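You operate a simulated robot arm through the tools that you are given. There is no shell and no other tool. Be economical: measure what you need, move in short steps, check, and stop when the job is done.

The job below is to be done with a simulated robot arm. You get a single attempt, and the scene is never put back.

JOB
Change the trays over from job RIVER to job GARDEN: tickets and tally.
Fine: the old ticket from the good tray's holder to the middle slot of the brown ticket holder, the new one into the good tray's holder; good and hold sliders to NONE; the third ticket and the rework slider stay.

The check looks at the end state, three seconds after you hand in, the way a careful person would. Anything else that was tipped, shoved, dropped, spilled or broken makes it a failure.

ROBOT AND FRAMES
A 7-joint arm with a two-finger gripper on a trunk, on a base that drives. Base frame: it is fixed to the floor where the robot stands at the start and does not move with it; the origin is under the middle of the robot, x ahead of it, y to its left, z up; the surface under the hand at the start is at about z = 807. Lengths are in mm, angles in rad, forces in N, time in s.
With the tool pointing down near the work surface it reaches from about 320 to 800 mm from the robot's upright axis, wherever it stands. Its first joint turns from -2.897 to 2.897 rad. Places, roughly: good slider of the tally panel [600, -100, 1100]; hold slider of the tally panel [600, -100, 1000]; middle slot of the brown ticket holder [500, -600, 800]; rework slider of the tally panel [600, 0, 1000]; ticket holder of the good tray [500, 200, 800]. Payload 2.45 kg.
The tool frame sits at the grasp point between the pads (the TCP): z along the fingers, y along the line on which they close. The tips reach 27 mm beyond it. Largest opening 80 mm; the body of the gripper starts 54 mm behind the TCP.
Orientation is told as [roll, pitch, yaw] about the base's x, y, z axes, in that order, counted from this pose: with the fingers straight down and closing along the base's y, the tool's x points along the base's -x, its y along +y and its z along -z.

CONTROLS
- The arm moves only by the tool servo_tool. Its argument "commands" is a list of rows, each a list of 7 numbers: the shift along the tool's x, y, z in mm, then the turn, a rotation vector about the tool's x, y, z in rad, then the opening, from 0 (shut) to 1 (fully open). In form: [[dx, dy, dz, rx, ry, rz, jaw], ...]. A call has 1 to 8 rows; each row shifts and turns the commanded pose from where the row before left it, along the tool's axes as they then stand. A row lasts 0.2 s, in which the tool goes at most 50 mm and 0.15 rad; a call with a longer step from one row to the next is refused whole, and so is a gripper value outside its range. A pose out of reach is approached as far as the arm can. The call stops where the force on the tool passes 40 N (or 10 N more than at its start, if that is more) or the arm is blocked; 0.2 s more then pass. Each finger travels about 153 mm/s and halts on what it meets, pressing with about 33 N; the grip force reading is that of the motor and also rises with nothing between the fingers. The clock runs only during rows and for 0.2 s after the last one: add rows that do not move to give the fingers time. The reply holds the time, the measured pose of the TCP, the force on the tool along the base axes, the opening and the grip force, in the units named above and with some noise, with the torque about the TCP (base axes, N m) and any sound that the robot's microphone picked up.
- Cameras (640 x 400 px; columns grow to the right, rows downward): "scene" is now at [67.7, 99.4, 1637.5]; the picture's right is [-0.50, -0.87, 0.00], its down [-0.34, 0.20, -0.92] and it looks along [0.80, -0.46, -0.40] (base axes); focal length 214 px, centre (320, 200). "wrist" rides on the gripper at [63, 12, -79] in the tool frame; the picture's right is [-0.19, 0.98, 0.00], its down [-0.72, -0.14, -0.68] and it looks along [-0.67, -0.13, 0.73] (tool axes); focal length 226 px, centre (320, 200). There is no depth. A picture from a camera that has moved, and an enlarged one, comes with that camera's place and axes in the base frame and with its lens. The place of the scene camera against the robot may be out by one fixed shift of up to 12 mm in any direction.
- camera(camera): a new picture of that camera. It takes no simulated time.
- raise_lower(by): slides the trunk up (or, below 0, down) by that many mm; the arm and the scene camera ride with it, the base frame stays. It gives what a move gives, with no picture.
- steer(legs): drives the robot by 1 to 6 legs, each [ahead, turn to the left] in mm and rad, along the robot's own axes; the way and the turn of a leg run together, so that a leg with both is an arc; at most 1500 mm and 3.142 rad a leg. The arm and the cameras ride along, it lands a little off, and it stops where it bumps. It gives what a move gives.
- aim_head(pan, tilt): turns the head with the scene camera to pan (to the left, within 2.094 rad either way) and tilt (down, from -0.506 to 1.204), counted from straight ahead of the robot. It gives what a move gives.
- zoom(camera, box): a new picture of the part [left, top, right, bottom] of that camera's present view, enlarged. It takes no simulated time.
- job_done(): hands the job in; it is judged then, once.

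Go step by step. Nothing tells you exact positions but the pictures and the camera data: compare them with the known pose of the tool, close in by small moves and look again before you grip or let go. The budget is 120 turns and 90 pictures, counting those below and the enlarged ones. Unless the task says otherwise, let go and move clear before handing in, and close with one line.

The tools are called after "Request:" as a command line: name --pt "numbers of a row" for each row, then --argument value for the rest, lists and objects as JSON in quotes. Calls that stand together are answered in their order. servo_tool: Moves the arm, as the interface text tells. Its arguments: {"type":"object","properties":{"commands":{"type":"array","items":{"type":"array","items":{"type":"number"}}}},"required":["commands"]} The other tools are called the same way: raise_lower (by) slides the trunk up or down; steer (legs) drives the base; aim_head (pan, tilt) turns the head that bears the scene camera; camera (camera) takes a picture; zoom (camera, box) takes an enlarged picture of a part of a camera's view; job_done () hands the job in.

At the start:

```text
time: 0.0
tool_pos: [434.9, -7.5, 1318.3]
ee_rot: [-0.002, 0.01, -0.002]
ft_force: [-0.6, -0.4, -0.1]
torque: [0.01, -0.01, 0.01]
finger_gap: 80.1
finger_force: 0.1
trunk travel left (down, up): [-225.0, 315.0]
robot x, y, heading: [0.1, -1.5, 0.001]
head pan, tilt: [-0.188, 1.201]
```

scene: 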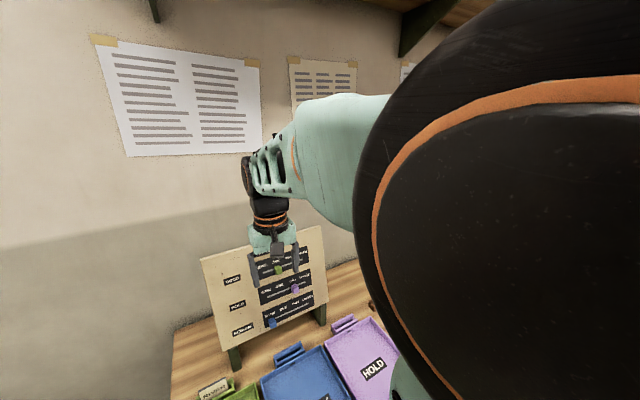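
wrist: 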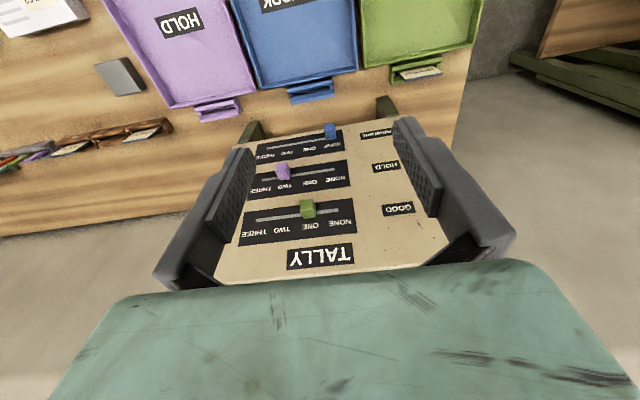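

I see the tally panel, three trays (green good, blue rework, purple hold) and a brown ticket holder off to the right. I'll zoom to read details first.

Request:
zoom --camera "wrist" --box '[0, 0, 320, 200]'

Request:
zoom --camera "wrist" --box '[220, 0, 480, 260]'

Request:
zoom --camera "scene" --box '[80, 20, 380, 180]'

```text
2.00 times, centred on (160, 100) of wrist
camera zoom: at [372.3, 5.1, 1397.4], right [0.19, 0.98, 0.0], down [0.73, -0.14, 0.67], along [0.66, -0.13, -0.74], focal length 452 px, centre (640, 400)
```

zoom: 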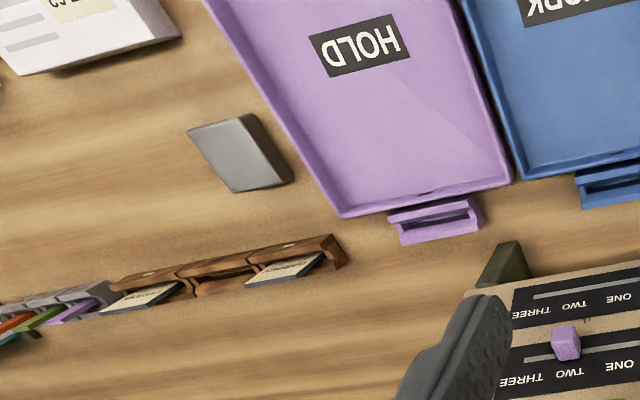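

```text
1.54 times, centred on (350, 130) of wrist
camera zoom: at [372.3, 5.1, 1397.4], right [0.19, 0.98, 0.0], down [0.73, -0.14, 0.67], along [0.66, -0.13, -0.74], focal length 348 px, centre (274, 308)
```

zoom: 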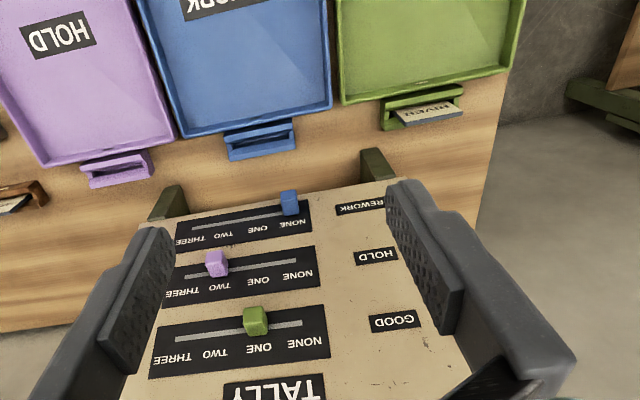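

```text
2.13 times, centred on (230, 100) of scene
camera zoom: at [67.7, 99.4, 1637.5], right [-0.5, -0.87, 0.0], down [-0.34, 0.2, -0.92], along [0.8, -0.46, -0.4], focal length 458 px, centre (512, 413)
```

zoom: 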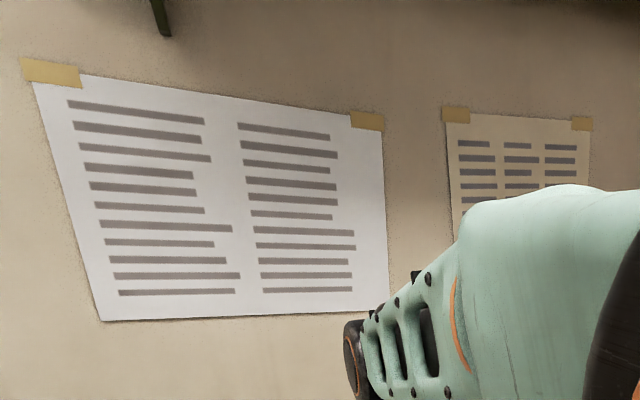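

The sliders: good at ONE, hold at TWO, rework at NONE; the good tray's holder has RIVER, the brown holder has two tickets with the middle slot empty. I'll look to the right before shifting the base that way.

Request:
aim_head --pan -1.2 --tilt 0.9

Request:
camera --camera "scene"

```text
time: 1.3
tool_pos: [433.8, -7.3, 1317.3]
ee_rot: [-0.002, 0.01, 0.001]
ft_force: [-0.4, 0.5, 0.3]
torque: [0.04, 0.0, -0.02]
finger_gap: 80.1
finger_force: 0.0
trunk travel left (down, up): [-225.0, 315.0]
robot x, y, heading: [-0.1, -0.1, -0.003]
head pan, tilt: [-1.201, 0.901]
```

```text
84 pictures are left
camera scene: at [28.1, 70.1, 1612.5], right [-0.88, -0.48, 0.0], down [-0.3, 0.56, -0.77], along [0.37, -0.68, -0.63], focal length 214 px, centre (320, 200)
```

scene: 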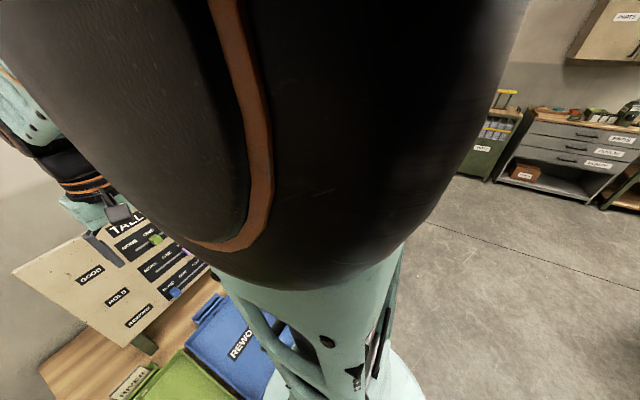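

The floor on the right is clear. I'll shift the base about 200 mm to the right (turn, go, turn back).

Request:
steer --legs '[[0, -1.571], [200, 0], [0, 1.571]]'

Request:
camera --camera "wrist"

```text
time: 5.1
tool_pos: [41.1, -432.9, 1317.4]
ee_rot: [-0.001, 0.01, -1.457]
ft_force: [0.5, 0.4, 0.2]
torque: [-0.01, 0.0, 0.01]
finger_gap: 80.1
finger_force: 0.0
trunk travel left (down, up): [-225.0, 315.0]
robot x, y, heading: [-0.3, 1.2, -1.456]
head pan, tilt: [-1.201, 0.901]
stopped in leg 1: the robot was blocked; the commanded pose is now the measured one
```

```text
83 pictures are left
camera wrist: at [46.9, -369.7, 1397.7], right [1.0, -0.08, 0.0], down [-0.06, -0.74, 0.67], along [-0.06, -0.67, -0.74], focal length 226 px, centre (320, 200)
```

wrist: 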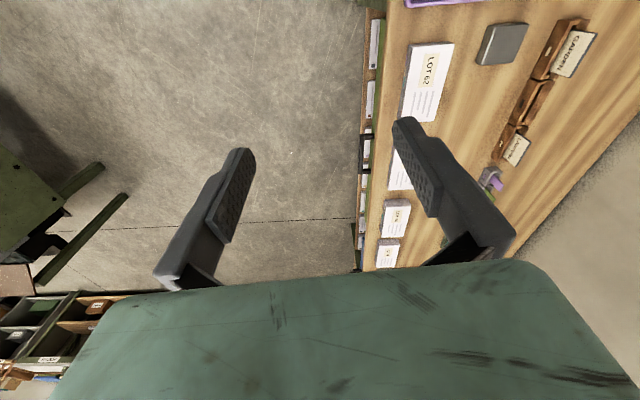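

The base touched the table while turning; GARDEN is visible in the first (near) slot of the brown holder. I'll turn back, reverse a bit, and then shift sideways.

Request:
steer --legs '[[0, 1.456], [-120, 0], [0, -1.571], [200, 0], [0, 1.571], [90, 0]]'

Request:
zoom --camera "wrist" --box '[0, 0, 640, 400]'

```text
time: 19.8
tool_pos: [393.0, -222.6, 1317.1]
ee_rot: [-0.001, 0.013, -0.033]
ft_force: [-0.5, 1.2, 1.2]
torque: [-0.01, 0.02, -0.01]
finger_gap: 79.9
finger_force: 0.1
trunk travel left (down, up): [-225.0, 315.0]
robot x, y, heading: [-41.2, -202.6, -0.034]
head pan, tilt: [-1.201, 0.901]
```

```text
1.00 times, centred on (320, 200) of wrist (not enlarged: the box is as wide or as high as the picture)
camera zoom: at [331.1, -207.8, 1397.0], right [0.23, 0.97, 0.0], down [0.72, -0.16, 0.67], along [0.65, -0.15, -0.74], focal length 226 px, centre (320, 200)
```

zoom: 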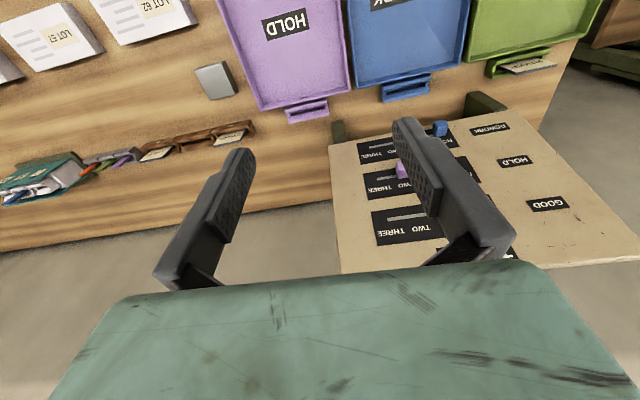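

Good stance. Now ahead a little, then I bring the hand over toward the good tray's holder (about [555, 222]) for a close look.

Request:
steer --legs '[[35, 0.034]]'

Request:
servo_tool --pt "0 48 0 0 0 0 1" --pt "0 48 0 0 0 0 1" --pt "0 48 0 0 0 0 1" --pt "0 48 0 0 0 0 1" --pt "0 48 0 0 0 0 1" --pt "0 48 0 0 0 0 1" --pt "0 48 0 0 0 0 1" --pt "0 48 0 0 0 0 1"

Request:
servo_tool --pt "0 40 20 0 0 0 1" --pt "0 10 45 0 0 0 1" --pt "0 0 45 0 0 0 1" --pt "0 0 45 0 0 0 1" --pt "-10 0 45 0 0 0 1" --pt "-20 0 30 0 0 0 1"

Request:
camera --camera "wrist"

```text
time: 20.7
tool_pos: [428.3, -208.0, 1316.6]
ee_rot: [-0.001, 0.013, 0.002]
ft_force: [0.5, -0.1, -0.1]
torque: [-0.01, 0.08, -0.01]
finger_gap: 80.0
finger_force: 0.1
trunk travel left (down, up): [-225.0, 315.0]
robot x, y, heading: [-4.8, -201.7, 0.003]
head pan, tilt: [-1.201, 0.901]
```

```text
time: 22.5
tool_pos: [429.3, 175.7, 1317.6]
ee_rot: [-0.004, 0.014, 0.003]
ft_force: [0.5, 0.1, -0.1]
torque: [-0.02, -0.01, 0.0]
finger_gap: 80.1
finger_force: 0.1
trunk travel left (down, up): [-225.0, 315.0]
robot x, y, heading: [-9.8, -198.7, 0.004]
head pan, tilt: [-1.201, 0.901]
```

```text
time: 23.9
tool_pos: [455.5, 225.2, 1082.4]
ee_rot: [-0.002, 0.014, 0.0]
ft_force: [0.4, 0.8, 0.6]
torque: [-0.01, 0.03, 0.0]
finger_gap: 80.0
finger_force: 0.1
trunk travel left (down, up): [-225.0, 315.0]
robot x, y, heading: [-6.3, -202.3, 0.008]
head pan, tilt: [-1.201, 0.901]
```

```text
81 pictures are left
camera wrist: at [392.9, 237.9, 1163.9], right [0.19, 0.98, -0.01], down [0.73, -0.14, 0.67], along [0.66, -0.13, -0.74], focal length 226 px, centre (320, 200)
```

wrist: 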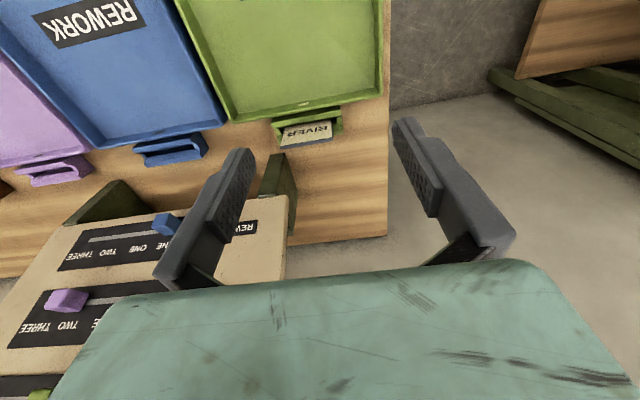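

The RIVER ticket sits around [540, 187, 850]. Zoom to see how it stands in the holder.

Request:
zoom --camera "wrist" --box '[240, 80, 384, 170]'

```text
4.44 times, centred on (312, 125) of wrist
camera zoom: at [392.9, 237.9, 1163.9], right [0.19, 0.98, -0.01], down [0.73, -0.14, 0.67], along [0.66, -0.13, -0.74], focal length 1005 px, centre (356, 533)
```

zoom: 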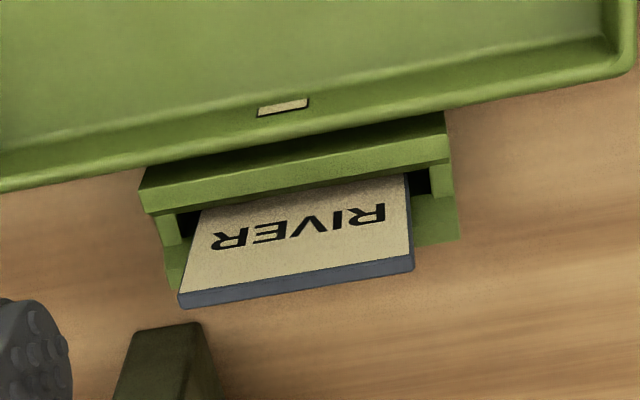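

The ticket is a thick card tilted back in a pocket. I move closer for a better look at tilt and size.

Request:
servo_tool --pt "-10 -10 40 0 0 0 1" --pt "-10 -14 40 0 0 0 1" --pt "-10 -14 40 0 0 0 1"

Request:
zoom --camera "wrist" --box '[180, 60, 500, 260]'

```text
time: 24.7
tool_pos: [486.7, 188.8, 964.8]
ee_rot: [-0.001, 0.012, 0.001]
ft_force: [1.3, 1.3, 0.8]
torque: [0.01, 0.03, -0.02]
finger_gap: 79.8
finger_force: 0.0
trunk travel left (down, up): [-225.0, 315.0]
robot x, y, heading: [-8.8, -197.8, 0.011]
head pan, tilt: [-1.201, 0.901]
```

```text
2.00 times, centred on (340, 160) of wrist
camera zoom: at [424.3, 201.3, 1044.8], right [0.19, 0.98, 0.0], down [0.73, -0.14, 0.67], along [0.66, -0.13, -0.74], focal length 452 px, centre (280, 280)
```

zoom: 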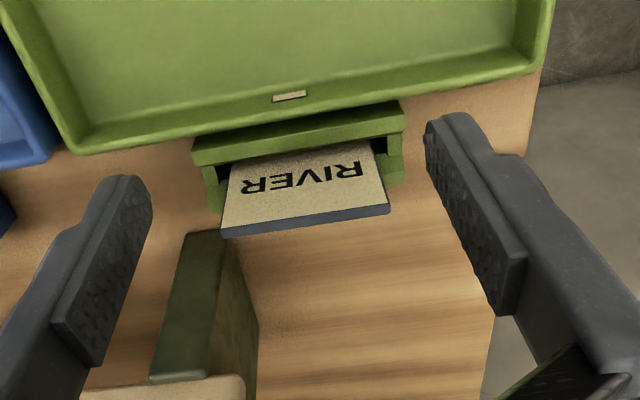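

The panel's right foot is close behind the holder. I'll turn the hand so the fingers close along x, with the wrist camera on the +y side; this also gives a side view.

Request:
servo_tool --pt "0 0 0 0 0 0.143 1" --pt "0 0 0 0 0 0.143 1" --pt "0 0 0 0 0 0.143 1" --pt "0 0 0 0 0 0.143 1" --pt "0 0 0 0 0 0.143 1" --pt "0 0 0 0 0 0.143 1" --pt "0 0 0 0 0 0.143 1" --pt "0 0 0 0 0 0.143 1"

Request:
servo_tool --pt "0 0 0 0 0 0.143 1" --pt "0 0 0 0 0 0.143 1" --pt "0 0 0 0 0 0.141 1" --pt "0 0 0 0 0 0 1"

Request:
camera --camera "wrist"

```text
time: 26.5
tool_pos: [483.7, 187.3, 965.4]
ee_rot: [-0.014, 0.003, -1.146]
ft_force: [-0.6, 0.6, -0.3]
torque: [-0.01, 0.03, 0.01]
finger_gap: 79.9
finger_force: 0.2
trunk travel left (down, up): [-225.0, 315.0]
robot x, y, heading: [-4.1, -201.4, 0.007]
head pan, tilt: [-1.201, 0.901]
```

```text
time: 27.5
tool_pos: [483.3, 186.4, 964.4]
ee_rot: [-0.013, -0.003, -1.569]
ft_force: [-1.1, -0.3, 1.2]
torque: [-0.01, 0.01, 0.02]
finger_gap: 79.8
finger_force: 0.0
trunk travel left (down, up): [-225.0, 315.0]
robot x, y, heading: [-9.0, -199.5, 0.003]
head pan, tilt: [-1.201, 0.901]
```

```text
78 pictures are left
camera wrist: at [496.1, 250.8, 1043.8], right [0.98, -0.19, -0.01], down [-0.13, -0.72, 0.68], along [-0.14, -0.67, -0.73], focal length 226 px, centre (320, 200)
```

wrist: 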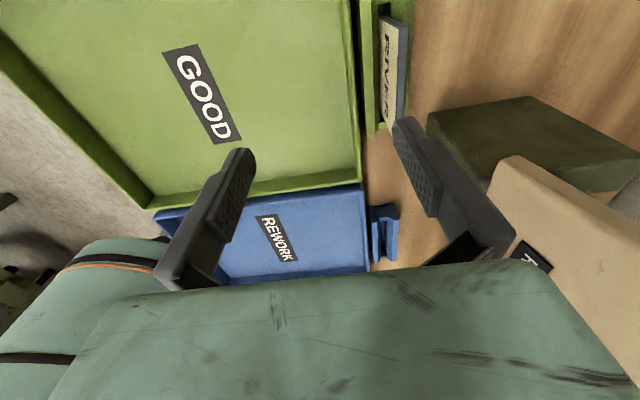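

Now slide the hand out to +y and lower for a side profile view of ticket and holder.

Request:
servo_tool --pt "45 10 0 0 0 0 1" --pt "45 10 20 0 0 0 1" --pt "45 10 20 0 0 0 1" --pt "5 5 20 0 0 0 1"

Request:
camera --camera "wrist"

Request:
zoom --camera "wrist" --box '[260, 50, 420, 150]'

```text
refused: row 2 steps farther than a row can; nothing moved
```

```text
77 pictures are left
camera wrist: at [496.1, 250.8, 1043.8], right [0.98, -0.19, -0.01], down [-0.13, -0.72, 0.68], along [-0.14, -0.67, -0.73], focal length 226 px, centre (320, 200)
```

wrist: 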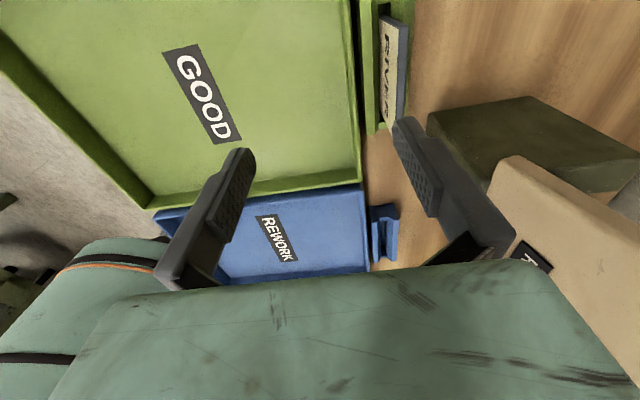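

```text
4.00 times, centred on (340, 100) of wrist
camera zoom: at [496.1, 250.8, 1043.8], right [0.98, -0.19, -0.01], down [-0.13, -0.72, 0.68], along [-0.14, -0.67, -0.73], focal length 904 px, centre (240, 600)
```

zoom: 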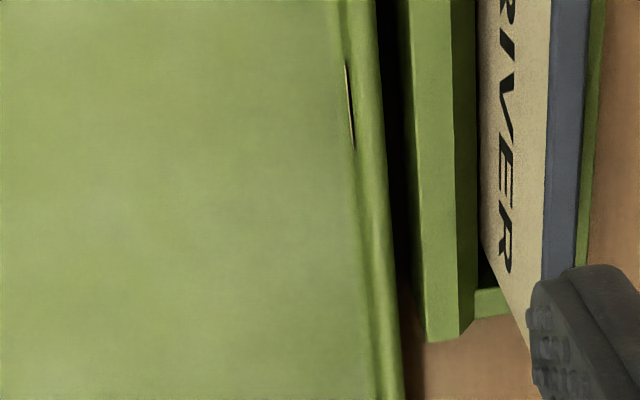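

Redo the move with smaller rows.

Request:
servo_tool --pt "40 10 0 0 0 0 1" --pt "40 10 15 0 0 0 1" --pt "40 10 20 0 0 0 1" --pt "20 5 25 0 0 0 1"

Request:
camera --camera "wrist"

Request:
zoom --camera "wrist" --box '[280, 60, 440, 160]'

```text
time: 28.5
tool_pos: [516.1, 325.9, 903.8]
ee_rot: [-0.016, -0.004, -1.57]
ft_force: [0.4, -0.1, 0.4]
torque: [0.0, 0.05, 0.0]
finger_gap: 80.2
finger_force: 0.0
trunk travel left (down, up): [-225.0, 315.0]
robot x, y, heading: [-6.8, -200.6, 0.002]
head pan, tilt: [-1.201, 0.901]
```

```text
75 pictures are left
camera wrist: at [529.2, 389.8, 982.7], right [0.98, -0.19, -0.01], down [-0.13, -0.72, 0.69], along [-0.14, -0.67, -0.73], focal length 226 px, centre (320, 200)
```

wrist: 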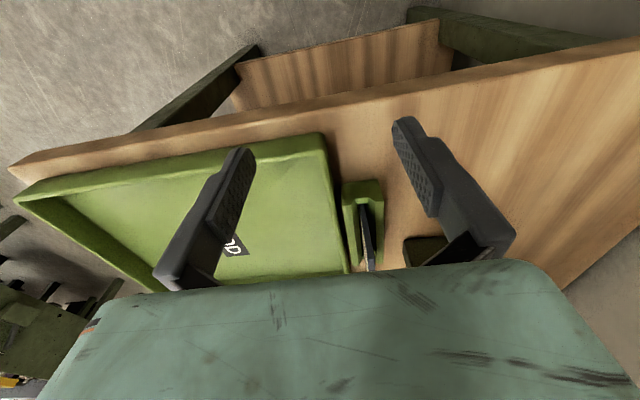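

```text
4.00 times, centred on (360, 110) of wrist
camera zoom: at [529.2, 389.8, 982.7], right [0.98, -0.19, -0.01], down [-0.13, -0.72, 0.69], along [-0.14, -0.67, -0.73], focal length 904 px, centre (160, 560)
```

zoom: 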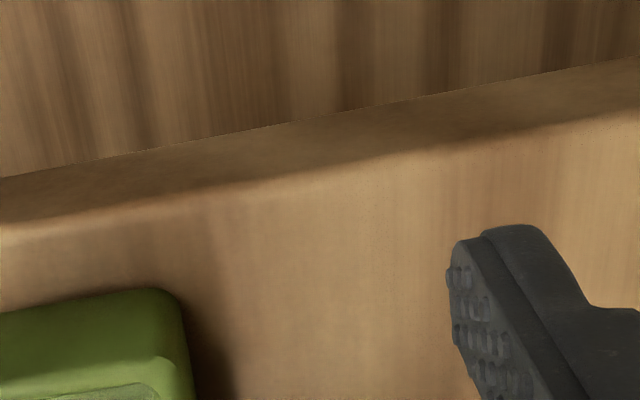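

Request:
zoom --camera "wrist" --box '[300, 160, 460, 260]'

```text
4.00 times, centred on (380, 210) of wrist
camera zoom: at [529.2, 389.8, 982.7], right [0.98, -0.19, -0.01], down [-0.13, -0.72, 0.69], along [-0.14, -0.67, -0.73], focal length 904 px, centre (80, 160)
```

zoom: 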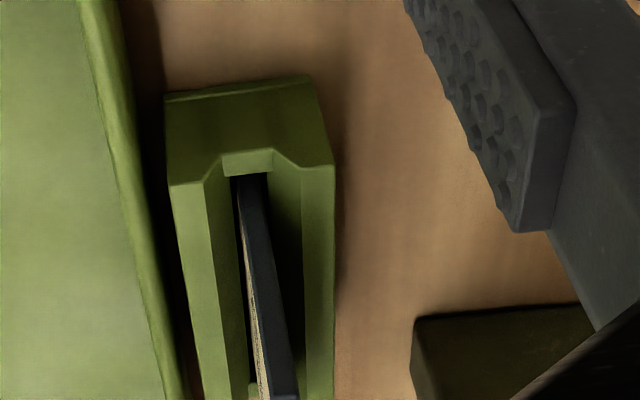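

The holder is a block with a chamfered top slot; the card stands upright: centre about x 538, y 189, top z ≈ 881. I'll come above it with a half-open gripper and check.

Request:
servo_tool --pt "0 5 -40 0 0 0 0.6" --pt "-45 8 0 0 0 0 0.6" --pt "-45 8 0 0 0 0 0.6" --pt "-46 1 0 0 0 0 0.6" --pt "0 0 30 0 0 0 0.6" --pt "0 0 0 0 0 0 0.6"

Request:
camera --camera "wrist"

```text
time: 29.9
tool_pos: [539.5, 191.1, 917.3]
ee_rot: [-0.013, -0.003, -1.571]
ft_force: [-0.2, 0.4, -0.7]
torque: [-0.02, 0.0, -0.02]
finger_gap: 48.1
finger_force: 0.1
trunk travel left (down, up): [-225.0, 315.0]
robot x, y, heading: [-9.7, -202.4, 0.004]
head pan, tilt: [-1.201, 0.901]
```

```text
72 pictures are left
camera wrist: at [552.6, 255.2, 996.0], right [0.98, -0.19, -0.01], down [-0.13, -0.72, 0.68], along [-0.14, -0.67, -0.73], focal length 226 px, centre (320, 200)
```

wrist: 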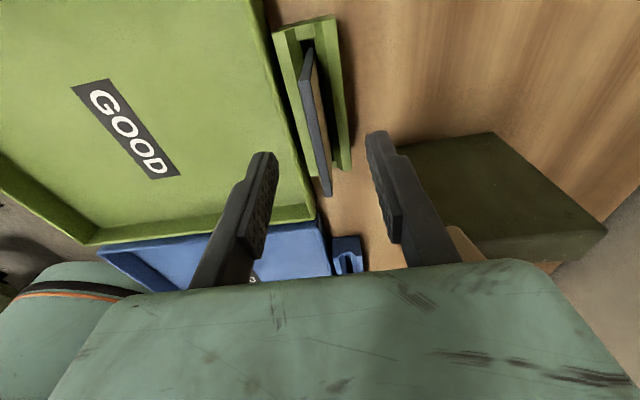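

Request:
zoom --camera "wrist" --box '[220, 0, 420, 200]'

```text
2.00 times, centred on (320, 100) of wrist
camera zoom: at [552.6, 255.2, 996.0], right [0.98, -0.19, -0.01], down [-0.13, -0.72, 0.68], along [-0.14, -0.67, -0.73], focal length 452 px, centre (320, 400)
```

zoom: 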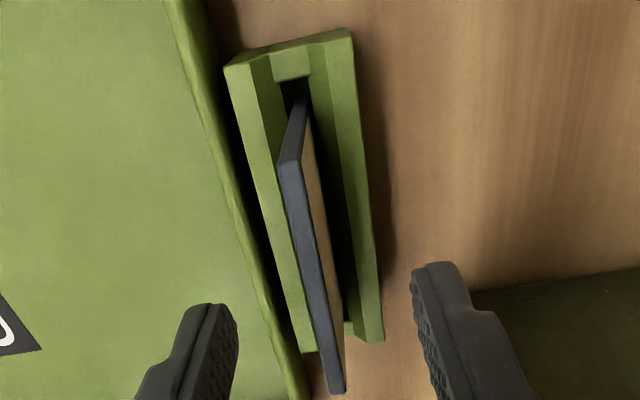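

Consistent: card at x≈537.5, y 153–226, top z≈881. Going down and gripping.

Request:
servo_tool --pt "-1 -2 20 0 0 0 0.6" --pt "0 0 24 0 0 0 0.6" --pt "0 0 0 0 0 0 0.6"

Request:
camera --camera "wrist"

```text
time: 30.7
tool_pos: [538.1, 189.3, 870.8]
ee_rot: [-0.014, -0.001, -1.569]
ft_force: [0.2, -0.1, 0.0]
torque: [0.01, 0.02, -0.01]
finger_gap: 48.0
finger_force: 0.0
trunk travel left (down, up): [-225.0, 315.0]
robot x, y, heading: [-9.3, -199.8, 0.009]
head pan, tilt: [-1.201, 0.901]
```

```text
70 pictures are left
camera wrist: at [550.0, 253.1, 950.0], right [0.98, -0.19, -0.01], down [-0.13, -0.72, 0.68], along [-0.14, -0.67, -0.73], focal length 226 px, centre (320, 200)
```

wrist: 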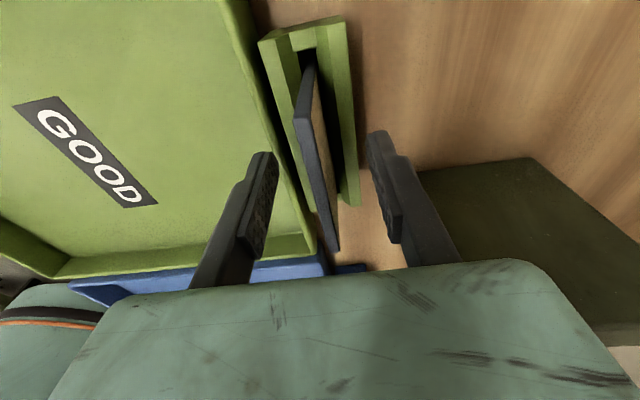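

The card is centred between the pads. Closing.

Request:
servo_tool --pt "0 0 0 0 0 0 0.3" --pt "0 0 0 0 0 0 0.0" --pt "0 0 0 0 0 0 0.0" --pt "0 0 0 0 0 0 0.0"

Request:
camera --camera "wrist"

```text
time: 31.7
tool_pos: [537.5, 189.1, 871.4]
ee_rot: [-0.014, -0.001, -1.57]
ft_force: [2.3, 0.4, 0.2]
torque: [-0.02, -0.18, -0.11]
finger_gap: 5.8
finger_force: 32.7
trunk travel left (down, up): [-225.0, 315.0]
robot x, y, heading: [-8.0, -200.5, 0.005]
head pan, tilt: [-1.201, 0.901]
```

```text
69 pictures are left
camera wrist: at [550.2, 253.0, 950.2], right [0.98, -0.19, -0.01], down [-0.13, -0.72, 0.68], along [-0.14, -0.67, -0.73], focal length 226 px, centre (320, 200)
```

wrist: 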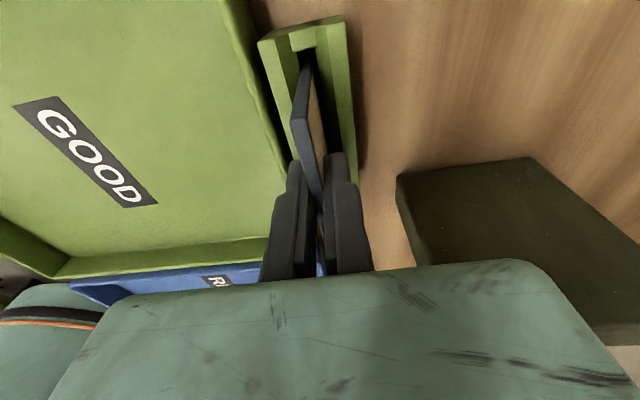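

Gripped (gap 5.8 mm). Lift straight out and carry toward the brown holder, staying on the robot side of the panel.

Request:
servo_tool --pt "0 0 -20 0 0 0 0" --pt "0 0 -40 0 0 0 0" --pt "0 0 -45 0 0 0 0" --pt "0 0 -45 0 0 0 0" --pt "0 -30 -25 0 0 0 0" --pt "0 -28 0 0 0 0 0"

Request:
camera --camera "wrist"

```text
time: 33.1
tool_pos: [477.7, 186.4, 1046.9]
ee_rot: [-0.013, -0.001, -1.569]
ft_force: [-0.4, 0.1, -0.4]
torque: [-0.03, 0.01, 0.0]
finger_gap: 6.1
finger_force: 33.0
trunk travel left (down, up): [-225.0, 315.0]
robot x, y, heading: [-11.0, -199.6, 0.001]
head pan, tilt: [-1.201, 0.901]
```

```text
68 pictures are left
camera wrist: at [491.4, 249.4, 1125.5], right [0.98, -0.19, -0.01], down [-0.13, -0.72, 0.68], along [-0.14, -0.67, -0.73], focal length 226 px, centre (320, 200)
```

wrist: 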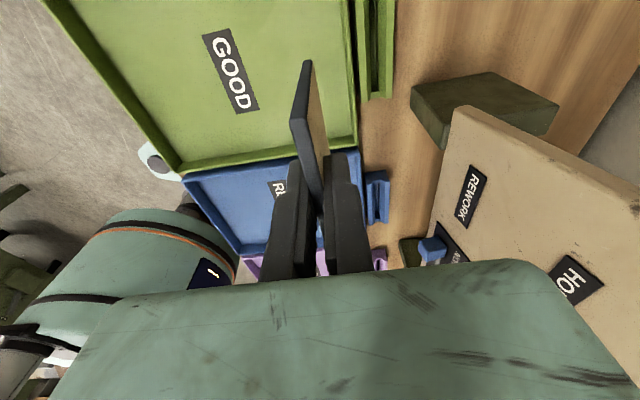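

Request:
servo_tool --pt "-48 0 0 0 0 0 0" --pt "-48 0 0 0 0 0 0" --pt "-48 0 0 0 0 0 0" --pt "-48 0 0 0 0 0 0" --pt "-48 0 0 0 0 0 0" --pt "-48 0 0 0 0 0 0" --pt "-48 0 0 0 0 0 0" --pt "-48 0 0 0 0 0 0"

Request:
servo_tool --pt "-48 0 0 0 0 0 0" --pt "-48 0 0 0 0 0 0" --pt "-48 0 0 0 0 0 0" --pt "-48 0 0 0 0 0 0" --pt "-40 0 0 0 0 0 0"

Request:
camera --camera "wrist"

```text
time: 34.9
tool_pos: [482.6, -196.3, 1046.5]
ee_rot: [-0.015, -0.003, -1.568]
ft_force: [-0.4, 0.0, -0.9]
torque: [0.01, -0.06, 0.03]
finger_gap: 6.0
finger_force: 33.3
trunk travel left (down, up): [-225.0, 315.0]
robot x, y, heading: [-6.2, -202.3, -0.0]
head pan, tilt: [-1.201, 0.901]
```

```text
time: 36.1
tool_pos: [482.3, -423.2, 1046.4]
ee_rot: [-0.013, -0.002, -1.57]
ft_force: [-0.2, -0.3, -0.5]
torque: [0.0, 0.04, -0.02]
finger_gap: 6.0
finger_force: 32.8
trunk travel left (down, up): [-225.0, 315.0]
robot x, y, heading: [-9.9, -203.9, 0.008]
head pan, tilt: [-1.201, 0.901]
```

```text
67 pictures are left
camera wrist: at [495.2, -359.9, 1126.6], right [0.98, -0.19, -0.01], down [-0.13, -0.72, 0.68], along [-0.14, -0.67, -0.73], focal length 226 px, centre (320, 200)
```

wrist: 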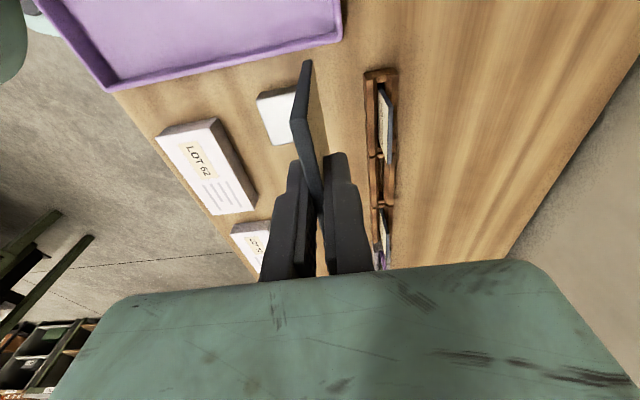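

Request:
zoom --camera "wrist" --box '[300, 60, 500, 260]'

```text
2.00 times, centred on (400, 160) of wrist
camera zoom: at [495.2, -359.9, 1126.6], right [0.98, -0.19, -0.01], down [-0.13, -0.72, 0.68], along [-0.14, -0.67, -0.73], focal length 452 px, centre (160, 280)
```

zoom: 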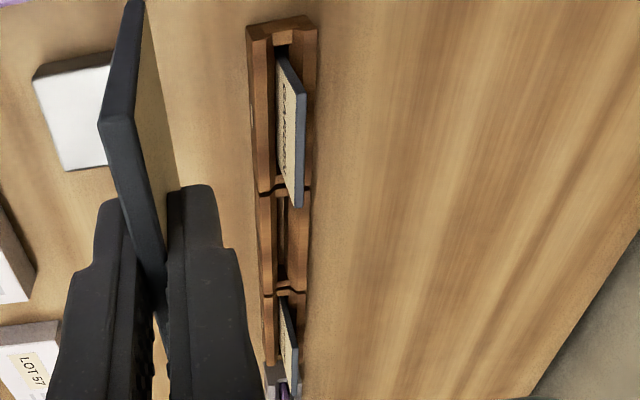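

The brown holder's axis is at x≈549, with GARDEN at y≈-504 and the middle slot at y≈-610. Move above it and check alignment.

Request:
servo_tool --pt "-40 20 0 0 0 0 0" --pt "-40 20 0 0 0 0 0" --pt "-40 20 0 0 0 0 0" --pt "-40 7 0 0 0 0 0" --pt "-26 0 30 0 0 0 0" --pt "0 0 40 0 0 0 0" --pt "0 0 0 0 0 0 0"

Request:
camera --camera "wrist"

Request:
zoom --camera "wrist" --box '[240, 0, 440, 200]'

```text
time: 37.7
tool_pos: [550.9, -611.8, 978.6]
ee_rot: [-0.013, -0.003, -1.569]
ft_force: [-0.5, 0.8, -0.7]
torque: [0.0, -0.02, -0.02]
finger_gap: 6.0
finger_force: 33.0
trunk travel left (down, up): [-225.0, 315.0]
robot x, y, heading: [-5.7, -201.2, 0.005]
head pan, tilt: [-1.201, 0.901]
```

```text
65 pictures are left
camera wrist: at [564.6, -546.6, 1058.2], right [0.98, -0.19, -0.01], down [-0.13, -0.72, 0.68], along [-0.14, -0.67, -0.73], focal length 226 px, centre (320, 200)
```

wrist: 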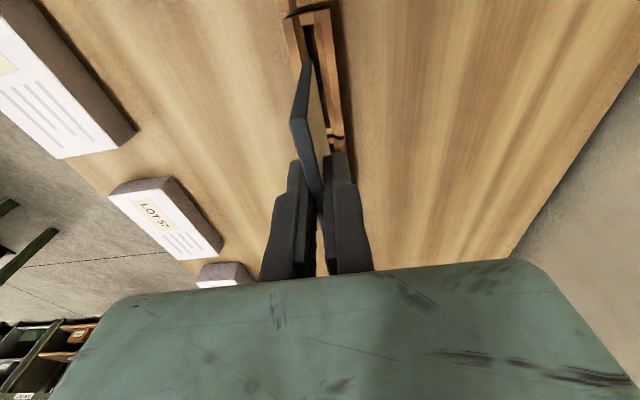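

```text
2.00 times, centred on (340, 100) of wrist
camera zoom: at [564.6, -546.6, 1058.2], right [0.98, -0.19, -0.01], down [-0.13, -0.72, 0.68], along [-0.14, -0.67, -0.73], focal length 452 px, centre (280, 400)
```

zoom: 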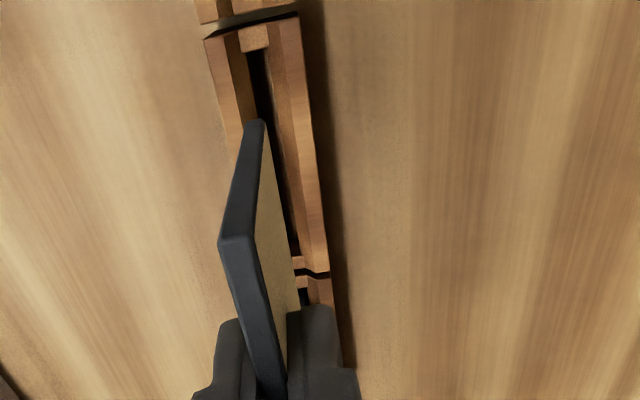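

Slot centre ≈ [548.3, -612]; card hangs vertical. Lower into the chamfered mouth in stages.

Request:
servo_tool --pt "0 -2.5 30 0 0 0 0" --pt "0 0 35 0 0 0 0" --pt "0 0 0 0 0 0 0"

Request:
camera --camera "wrist"

Request:
zoom --camera "wrist" --box '[240, 0, 400, 160]'

```text
time: 38.5
tool_pos: [547.1, -612.1, 910.4]
ee_rot: [-0.014, -0.001, -1.569]
ft_force: [0.3, 0.2, -0.1]
torque: [0.0, 0.03, 0.02]
finger_gap: 5.8
finger_force: 33.6
trunk travel left (down, up): [-225.0, 315.0]
robot x, y, heading: [-7.9, -200.7, 0.001]
head pan, tilt: [-1.201, 0.901]
```

```text
63 pictures are left
camera wrist: at [559.7, -548.1, 990.1], right [0.98, -0.19, -0.01], down [-0.13, -0.72, 0.68], along [-0.14, -0.67, -0.73], focal length 226 px, centre (320, 200)
```

wrist: 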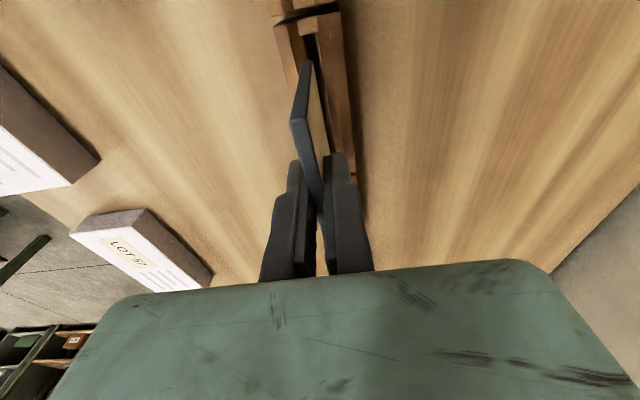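

```text
2.50 times, centred on (320, 80) of wrist
camera zoom: at [559.7, -548.1, 990.1], right [0.98, -0.19, -0.01], down [-0.13, -0.72, 0.68], along [-0.14, -0.67, -0.73], focal length 565 px, centre (320, 500)
```

zoom: 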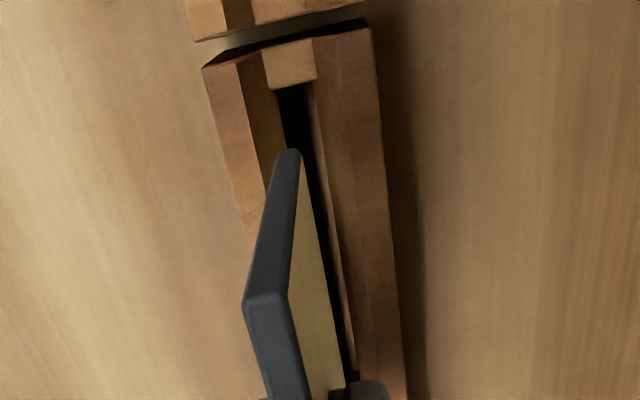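

Aligned within about a millimetre. Continue down.

Request:
servo_tool --pt "0 1 15 0 0 0 0" --pt "0 0 12 0 0 0 0" --pt "0 0 7 0 0 0 0" --pt "0 0 0 0 0 0 0"

Request:
zoom --camera "wrist" --box '[220, 0, 420, 200]'

```text
time: 39.5
tool_pos: [546.2, -611.5, 877.0]
ee_rot: [-0.011, -0.002, -1.569]
ft_force: [3.7, 0.4, 0.2]
torque: [0.0, -0.16, -0.11]
finger_gap: 5.9
finger_force: 32.9
trunk travel left (down, up): [-225.0, 315.0]
robot x, y, heading: [-5.8, -202.1, 0.009]
head pan, tilt: [-1.201, 0.901]
```

```text
2.00 times, centred on (320, 100) of wrist
camera zoom: at [559.9, -548.1, 956.0], right [0.98, -0.19, -0.01], down [-0.13, -0.72, 0.68], along [-0.14, -0.67, -0.73], focal length 452 px, centre (320, 400)
```

zoom: 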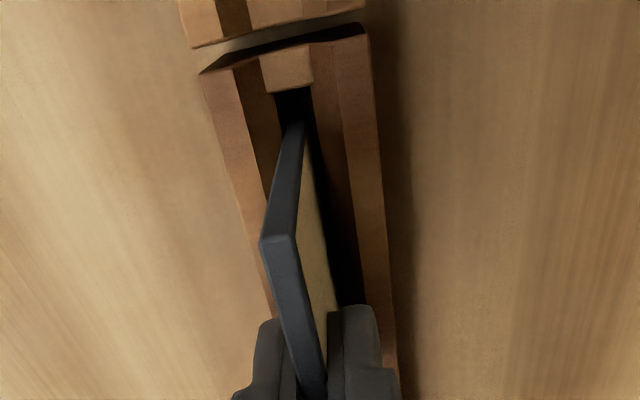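

The card is inside the slot, touching the -x wall lightly. Nudge +x and lower the last few mm until it bottoms.

Request:
servo_tool --pt "0 1.5 2 0 0 0 0" --pt "0 0 2 0 0 0 0" --pt "0 0 2 0 0 0 0" --pt "0 0 0 0 0 0 0"

```text
time: 40.5
tool_pos: [545.9, -612.5, 872.1]
ee_rot: [-0.013, -0.003, -1.569]
ft_force: [0.7, 0.0, -0.9]
torque: [0.01, -0.08, -0.08]
finger_gap: 6.0
finger_force: 32.8
trunk travel left (down, up): [-225.0, 315.0]
robot x, y, heading: [-6.4, -197.0, 0.004]
head pan, tilt: [-1.201, 0.901]
```

Request:
servo_tool --pt "0 0 1.5 0 0 0 0" --pt "0 0 0 0 0 0 0"

Request:
zoom --camera "wrist" --box '[220, 0, 420, 200]'

```text
time: 41.1
tool_pos: [548.0, -613.2, 869.9]
ee_rot: [-0.015, -0.002, -1.567]
ft_force: [1.5, 0.3, 1.8]
torque: [0.01, -0.12, -0.05]
finger_gap: 6.3
finger_force: 32.7
trunk travel left (down, up): [-225.0, 315.0]
robot x, y, heading: [-8.0, -203.5, 0.008]
head pan, tilt: [-1.201, 0.901]
```

```text
2.00 times, centred on (320, 100) of wrist
camera zoom: at [560.2, -548.6, 949.2], right [0.98, -0.19, -0.01], down [-0.13, -0.72, 0.68], along [-0.14, -0.67, -0.73], focal length 452 px, centre (320, 400)
```

zoom: 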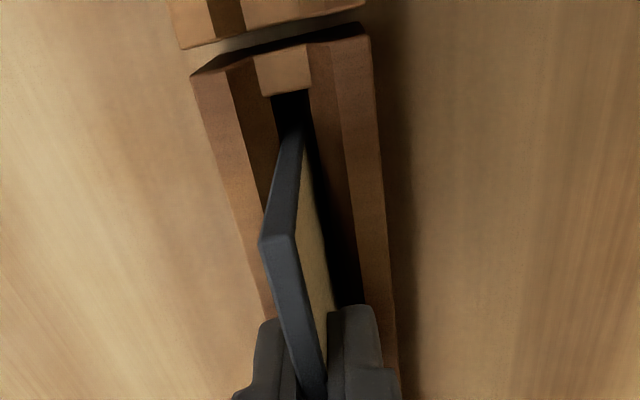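

It's seated. Release and rise straight up.

Request:
servo_tool --pt "0 0 0 0 0 0 0.15" --pt "0 0 0 0 0 0 0.5" --pt "0 0 0 0 0 0 0.5" --pt "0 0 -30 0 0 0 0.5" --pt "0 0 -40 0 0 0 0.5" --pt "0 0 -20 0 0 0 0.5"

Request:
servo_tool --pt "30 0 0 0 0 0 0.5" --pt "40 0 0 0 0 0 0.5" --pt "36 0 0 0 0 0 0.5" --pt "0 0 0 0 0 0 0.5"

Request:
camera --camera "wrist"

Request:
zoom --camera "wrist" --box '[220, 0, 420, 200]'

```text
time: 42.5
tool_pos: [545.9, -609.9, 959.4]
ee_rot: [-0.015, -0.002, -1.57]
ft_force: [0.1, 0.3, -0.3]
torque: [0.02, -0.01, 0.02]
finger_gap: 40.2
finger_force: 0.0
trunk travel left (down, up): [-225.0, 315.0]
robot x, y, heading: [-9.8, -203.7, 0.009]
head pan, tilt: [-1.201, 0.901]
```

```text
time: 43.5
tool_pos: [548.0, -508.7, 958.2]
ee_rot: [-0.014, -0.001, -1.57]
ft_force: [0.3, 0.3, 0.3]
torque: [0.01, -0.04, 0.03]
finger_gap: 39.9
finger_force: 0.2
trunk travel left (down, up): [-225.0, 315.0]
robot x, y, heading: [-7.3, -201.5, 0.0]
head pan, tilt: [-1.201, 0.901]
```

```text
59 pictures are left
camera wrist: at [561.0, -444.0, 1037.8], right [0.98, -0.19, -0.01], down [-0.13, -0.72, 0.68], along [-0.14, -0.67, -0.73], focal length 226 px, centre (320, 200)
```

wrist: 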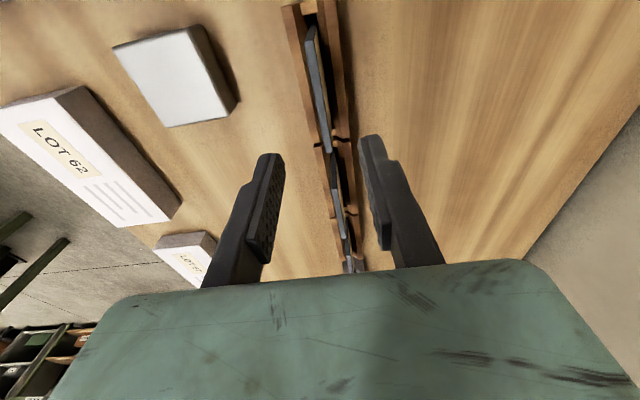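

```text
2.00 times, centred on (320, 100) of wrist
camera zoom: at [561.0, -444.0, 1037.8], right [0.98, -0.19, -0.01], down [-0.13, -0.72, 0.68], along [-0.14, -0.67, -0.73], focal length 452 px, centre (320, 400)
```

zoom: 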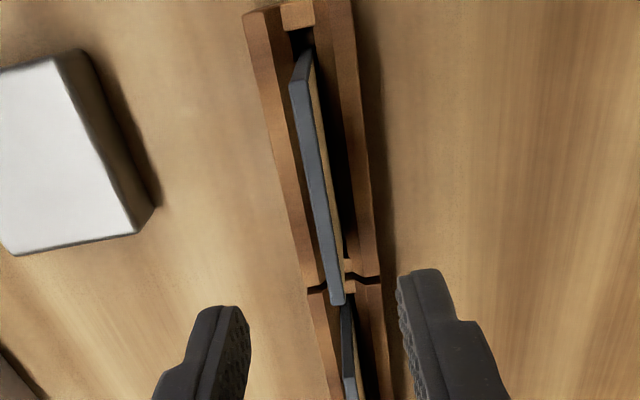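

GARDEN sits at x≈548.5, y≈-501 centre, top ≈ 880. Move over its centre and go down around it.

Request:
servo_tool --pt "8 0 20 0 0 0 0.5" --pt "0 0 30 0 0 0 0.5" --pt "0 0 36 0 0 0 0.5" --pt "0 0 0 0 0 0 0.5"

Request:
zoom --camera "wrist" --box '[220, 40, 420, 280]'

```text
time: 44.5
tool_pos: [548.4, -500.2, 874.6]
ee_rot: [-0.013, -0.001, -1.568]
ft_force: [1.0, -0.2, -0.5]
torque: [0.0, -0.02, 0.02]
finger_gap: 40.0
finger_force: 0.0
trunk travel left (down, up): [-225.0, 315.0]
robot x, y, heading: [-5.5, -201.7, 0.008]
head pan, tilt: [-1.201, 0.901]
```

```text
1.67 times, centred on (320, 160) of wrist
camera zoom: at [561.1, -435.8, 953.4], right [0.98, -0.19, -0.01], down [-0.13, -0.72, 0.68], along [-0.14, -0.67, -0.73], focal length 377 px, centre (320, 267)
```

zoom: 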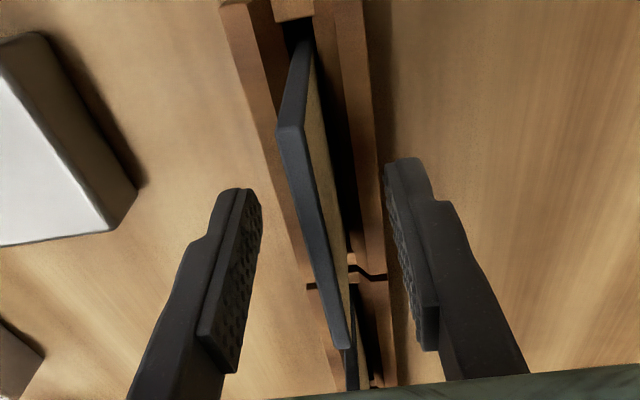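

Request:
servo_tool --pt "0 0 2 0 0 0 0.4" --pt "0 0 0 0 0 0 0.2" --pt "0 0 0 0 0 0 0.0" --pt "0 0 0 0 0 0 0.0" --pt "0 0 0 0 0 0 0.0"

Request:
zoom --camera "wrist" --box '[220, 0, 420, 200]'

```text
time: 45.7
tool_pos: [547.5, -499.1, 872.0]
ee_rot: [-0.014, -0.002, -1.568]
ft_force: [1.7, -0.1, -0.6]
torque: [0.01, -0.1, -0.08]
finger_gap: 6.1
finger_force: 33.2
trunk travel left (down, up): [-225.0, 315.0]
robot x, y, heading: [-4.8, -200.7, 0.003]
head pan, tilt: [-1.201, 0.901]
```

```text
2.00 times, centred on (320, 100) of wrist
camera zoom: at [561.0, -435.3, 951.5], right [0.98, -0.19, -0.01], down [-0.13, -0.72, 0.68], along [-0.14, -0.67, -0.73], focal length 452 px, centre (320, 400)
```

zoom: 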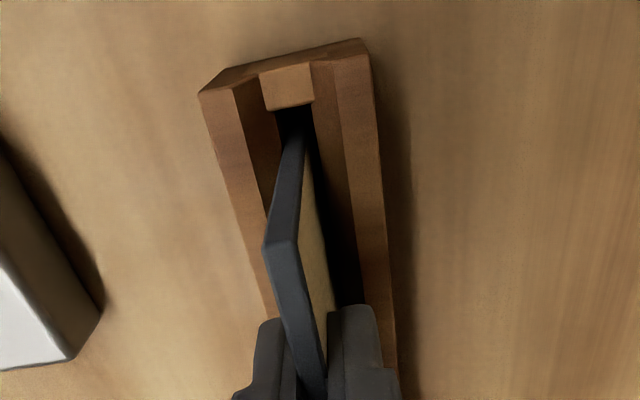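

Gripped GARDEN. Lift it, pull back toward the robot, carry to the good tray.

Request:
servo_tool --pt "0 0 -20 0 0 0 0" --pt "0 0 -40 0 0 0 0" --pt "0 0 -45 0 0 0 0" --pt "0 0 -45 0 0 0 0" --pt "20 -25 -25 0 0 0 0" --pt "20 -30 0 0 0 0 0" --pt "30 -14 0 0 0 0 0"

Request:
servo_tool --pt "48 0 0 0 0 0 0" --pt "48 0 0 0 0 0 0" --pt "48 0 0 0 0 0 0" --pt "48 0 0 0 0 0 0" --pt "48 0 0 0 0 0 0" --pt "48 0 0 0 0 0 0" --pt "48 0 0 0 0 0 0" --pt "48 0 0 0 0 0 0"

Request:
servo_tool --pt "46 0 0 0 0 0 0" --pt "46 0 0 0 0 0 0" --pt "46 0 0 0 0 0 0" --pt "46 0 0 0 0 0 0" --pt "46 0 0 0 0 0 0" --pt "4 0 0 0 0 0 0"

Request:
camera --camera "wrist"

```text
time: 47.3
tool_pos: [479.9, -426.1, 1045.0]
ee_rot: [-0.015, -0.002, -1.57]
ft_force: [-0.9, -0.4, -0.7]
torque: [0.01, 0.01, -0.04]
finger_gap: 6.0
finger_force: 33.6
trunk travel left (down, up): [-225.0, 315.0]
robot x, y, heading: [-11.5, -204.7, 0.002]
head pan, tilt: [-1.201, 0.901]
```

```text
time: 49.1
tool_pos: [479.1, -44.5, 1048.5]
ee_rot: [-0.014, 0.0, -1.57]
ft_force: [-0.4, -0.3, 0.0]
torque: [0.0, 0.06, 0.05]
finger_gap: 6.3
finger_force: 32.9
trunk travel left (down, up): [-225.0, 315.0]
robot x, y, heading: [-8.8, -198.3, 0.006]
head pan, tilt: [-1.201, 0.901]
```

```text
time: 50.5
tool_pos: [477.2, 190.3, 1046.3]
ee_rot: [-0.014, -0.002, -1.568]
ft_force: [-0.5, -0.1, -0.6]
torque: [0.01, 0.02, 0.05]
finger_gap: 6.0
finger_force: 33.3
trunk travel left (down, up): [-225.0, 315.0]
robot x, y, heading: [-4.6, -205.8, 0.003]
head pan, tilt: [-1.201, 0.901]
```

```text
55 pictures are left
camera wrist: at [491.1, 254.0, 1125.6], right [0.98, -0.19, -0.01], down [-0.13, -0.72, 0.68], along [-0.14, -0.67, -0.73], focal length 226 px, centre (320, 200)
```

wrist: 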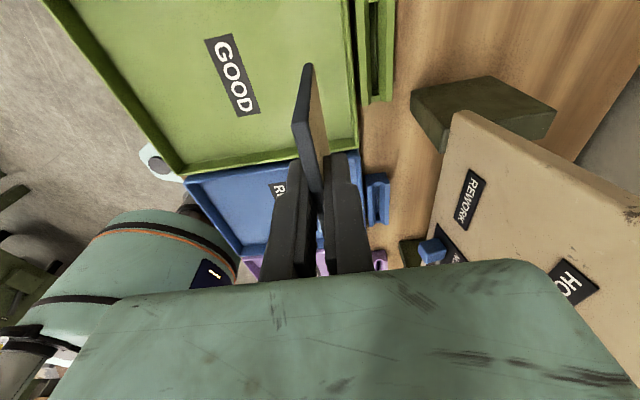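

Request:
servo_tool --pt "-1 30 0 0 0 0 0" --pt "0 31 20 0 0 0 0" --pt "0 0 40 0 0 0 0" --pt "0 0 40 0 0 0 0" --pt "0 0 32 0 0 0 0" --pt "0 0 0 0 0 0 0"

Request:
zoom --camera "wrist" --box '[240, 0, 400, 160]'

```text
time: 51.9
tool_pos: [537.2, 187.9, 911.9]
ee_rot: [-0.015, -0.004, -1.571]
ft_force: [-0.2, 1.5, -0.9]
torque: [-0.01, 0.0, -0.01]
finger_gap: 5.9
finger_force: 33.6
trunk travel left (down, up): [-225.0, 315.0]
robot x, y, heading: [-7.0, -201.4, 0.005]
head pan, tilt: [-1.201, 0.901]
```

```text
2.50 times, centred on (320, 80) of wrist
camera zoom: at [550.8, 251.4, 991.4], right [0.98, -0.19, -0.01], down [-0.13, -0.72, 0.68], along [-0.14, -0.67, -0.73], focal length 565 px, centre (320, 500)
```

zoom: 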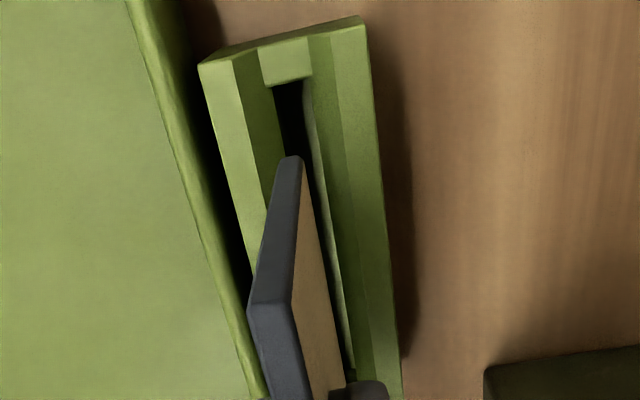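

Aligned; lower in stages.

Request:
servo_tool --pt "1 0.5 15 0 0 0 0" --pt "0 0 12 0 0 0 0" --pt "0 0 8 0 0 0 0" --pt "0 0 0 0 0 0 0"

Request:
zoom --camera "wrist" --box '[240, 0, 400, 160]'

```text
time: 52.9
tool_pos: [539.0, 188.9, 878.5]
ee_rot: [-0.015, -0.002, -1.569]
ft_force: [-0.1, 0.1, -0.2]
torque: [0.01, -0.01, 0.04]
finger_gap: 6.0
finger_force: 33.0
trunk travel left (down, up): [-225.0, 315.0]
robot x, y, heading: [-4.1, -200.8, 0.004]
head pan, tilt: [-1.201, 0.901]
```

```text
2.50 times, centred on (320, 80) of wrist
camera zoom: at [551.8, 253.5, 957.5], right [0.98, -0.19, -0.01], down [-0.13, -0.72, 0.68], along [-0.14, -0.67, -0.73], focal length 565 px, centre (320, 500)
```

zoom: 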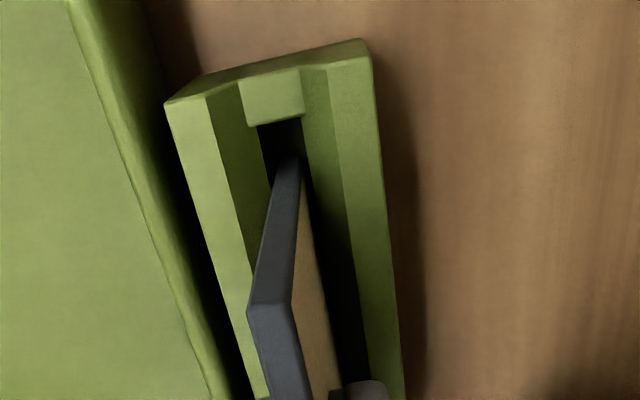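

Request:
servo_tool --pt "0 0 3 0 0 0 0" --pt "0 0 3 0 0 0 0" --pt "0 0 1.5 0 0 0 0" --pt "0 0 0 0 0 0 0"

```text
time: 53.9
tool_pos: [538.8, 190.5, 871.9]
ee_rot: [-0.013, -0.002, -1.569]
ft_force: [0.7, -1.6, 2.0]
torque: [0.0, 0.01, -0.01]
finger_gap: 5.7
finger_force: 33.3
trunk travel left (down, up): [-225.0, 315.0]
robot x, y, heading: [-7.7, -199.3, 0.006]
head pan, tilt: [-1.201, 0.901]
```

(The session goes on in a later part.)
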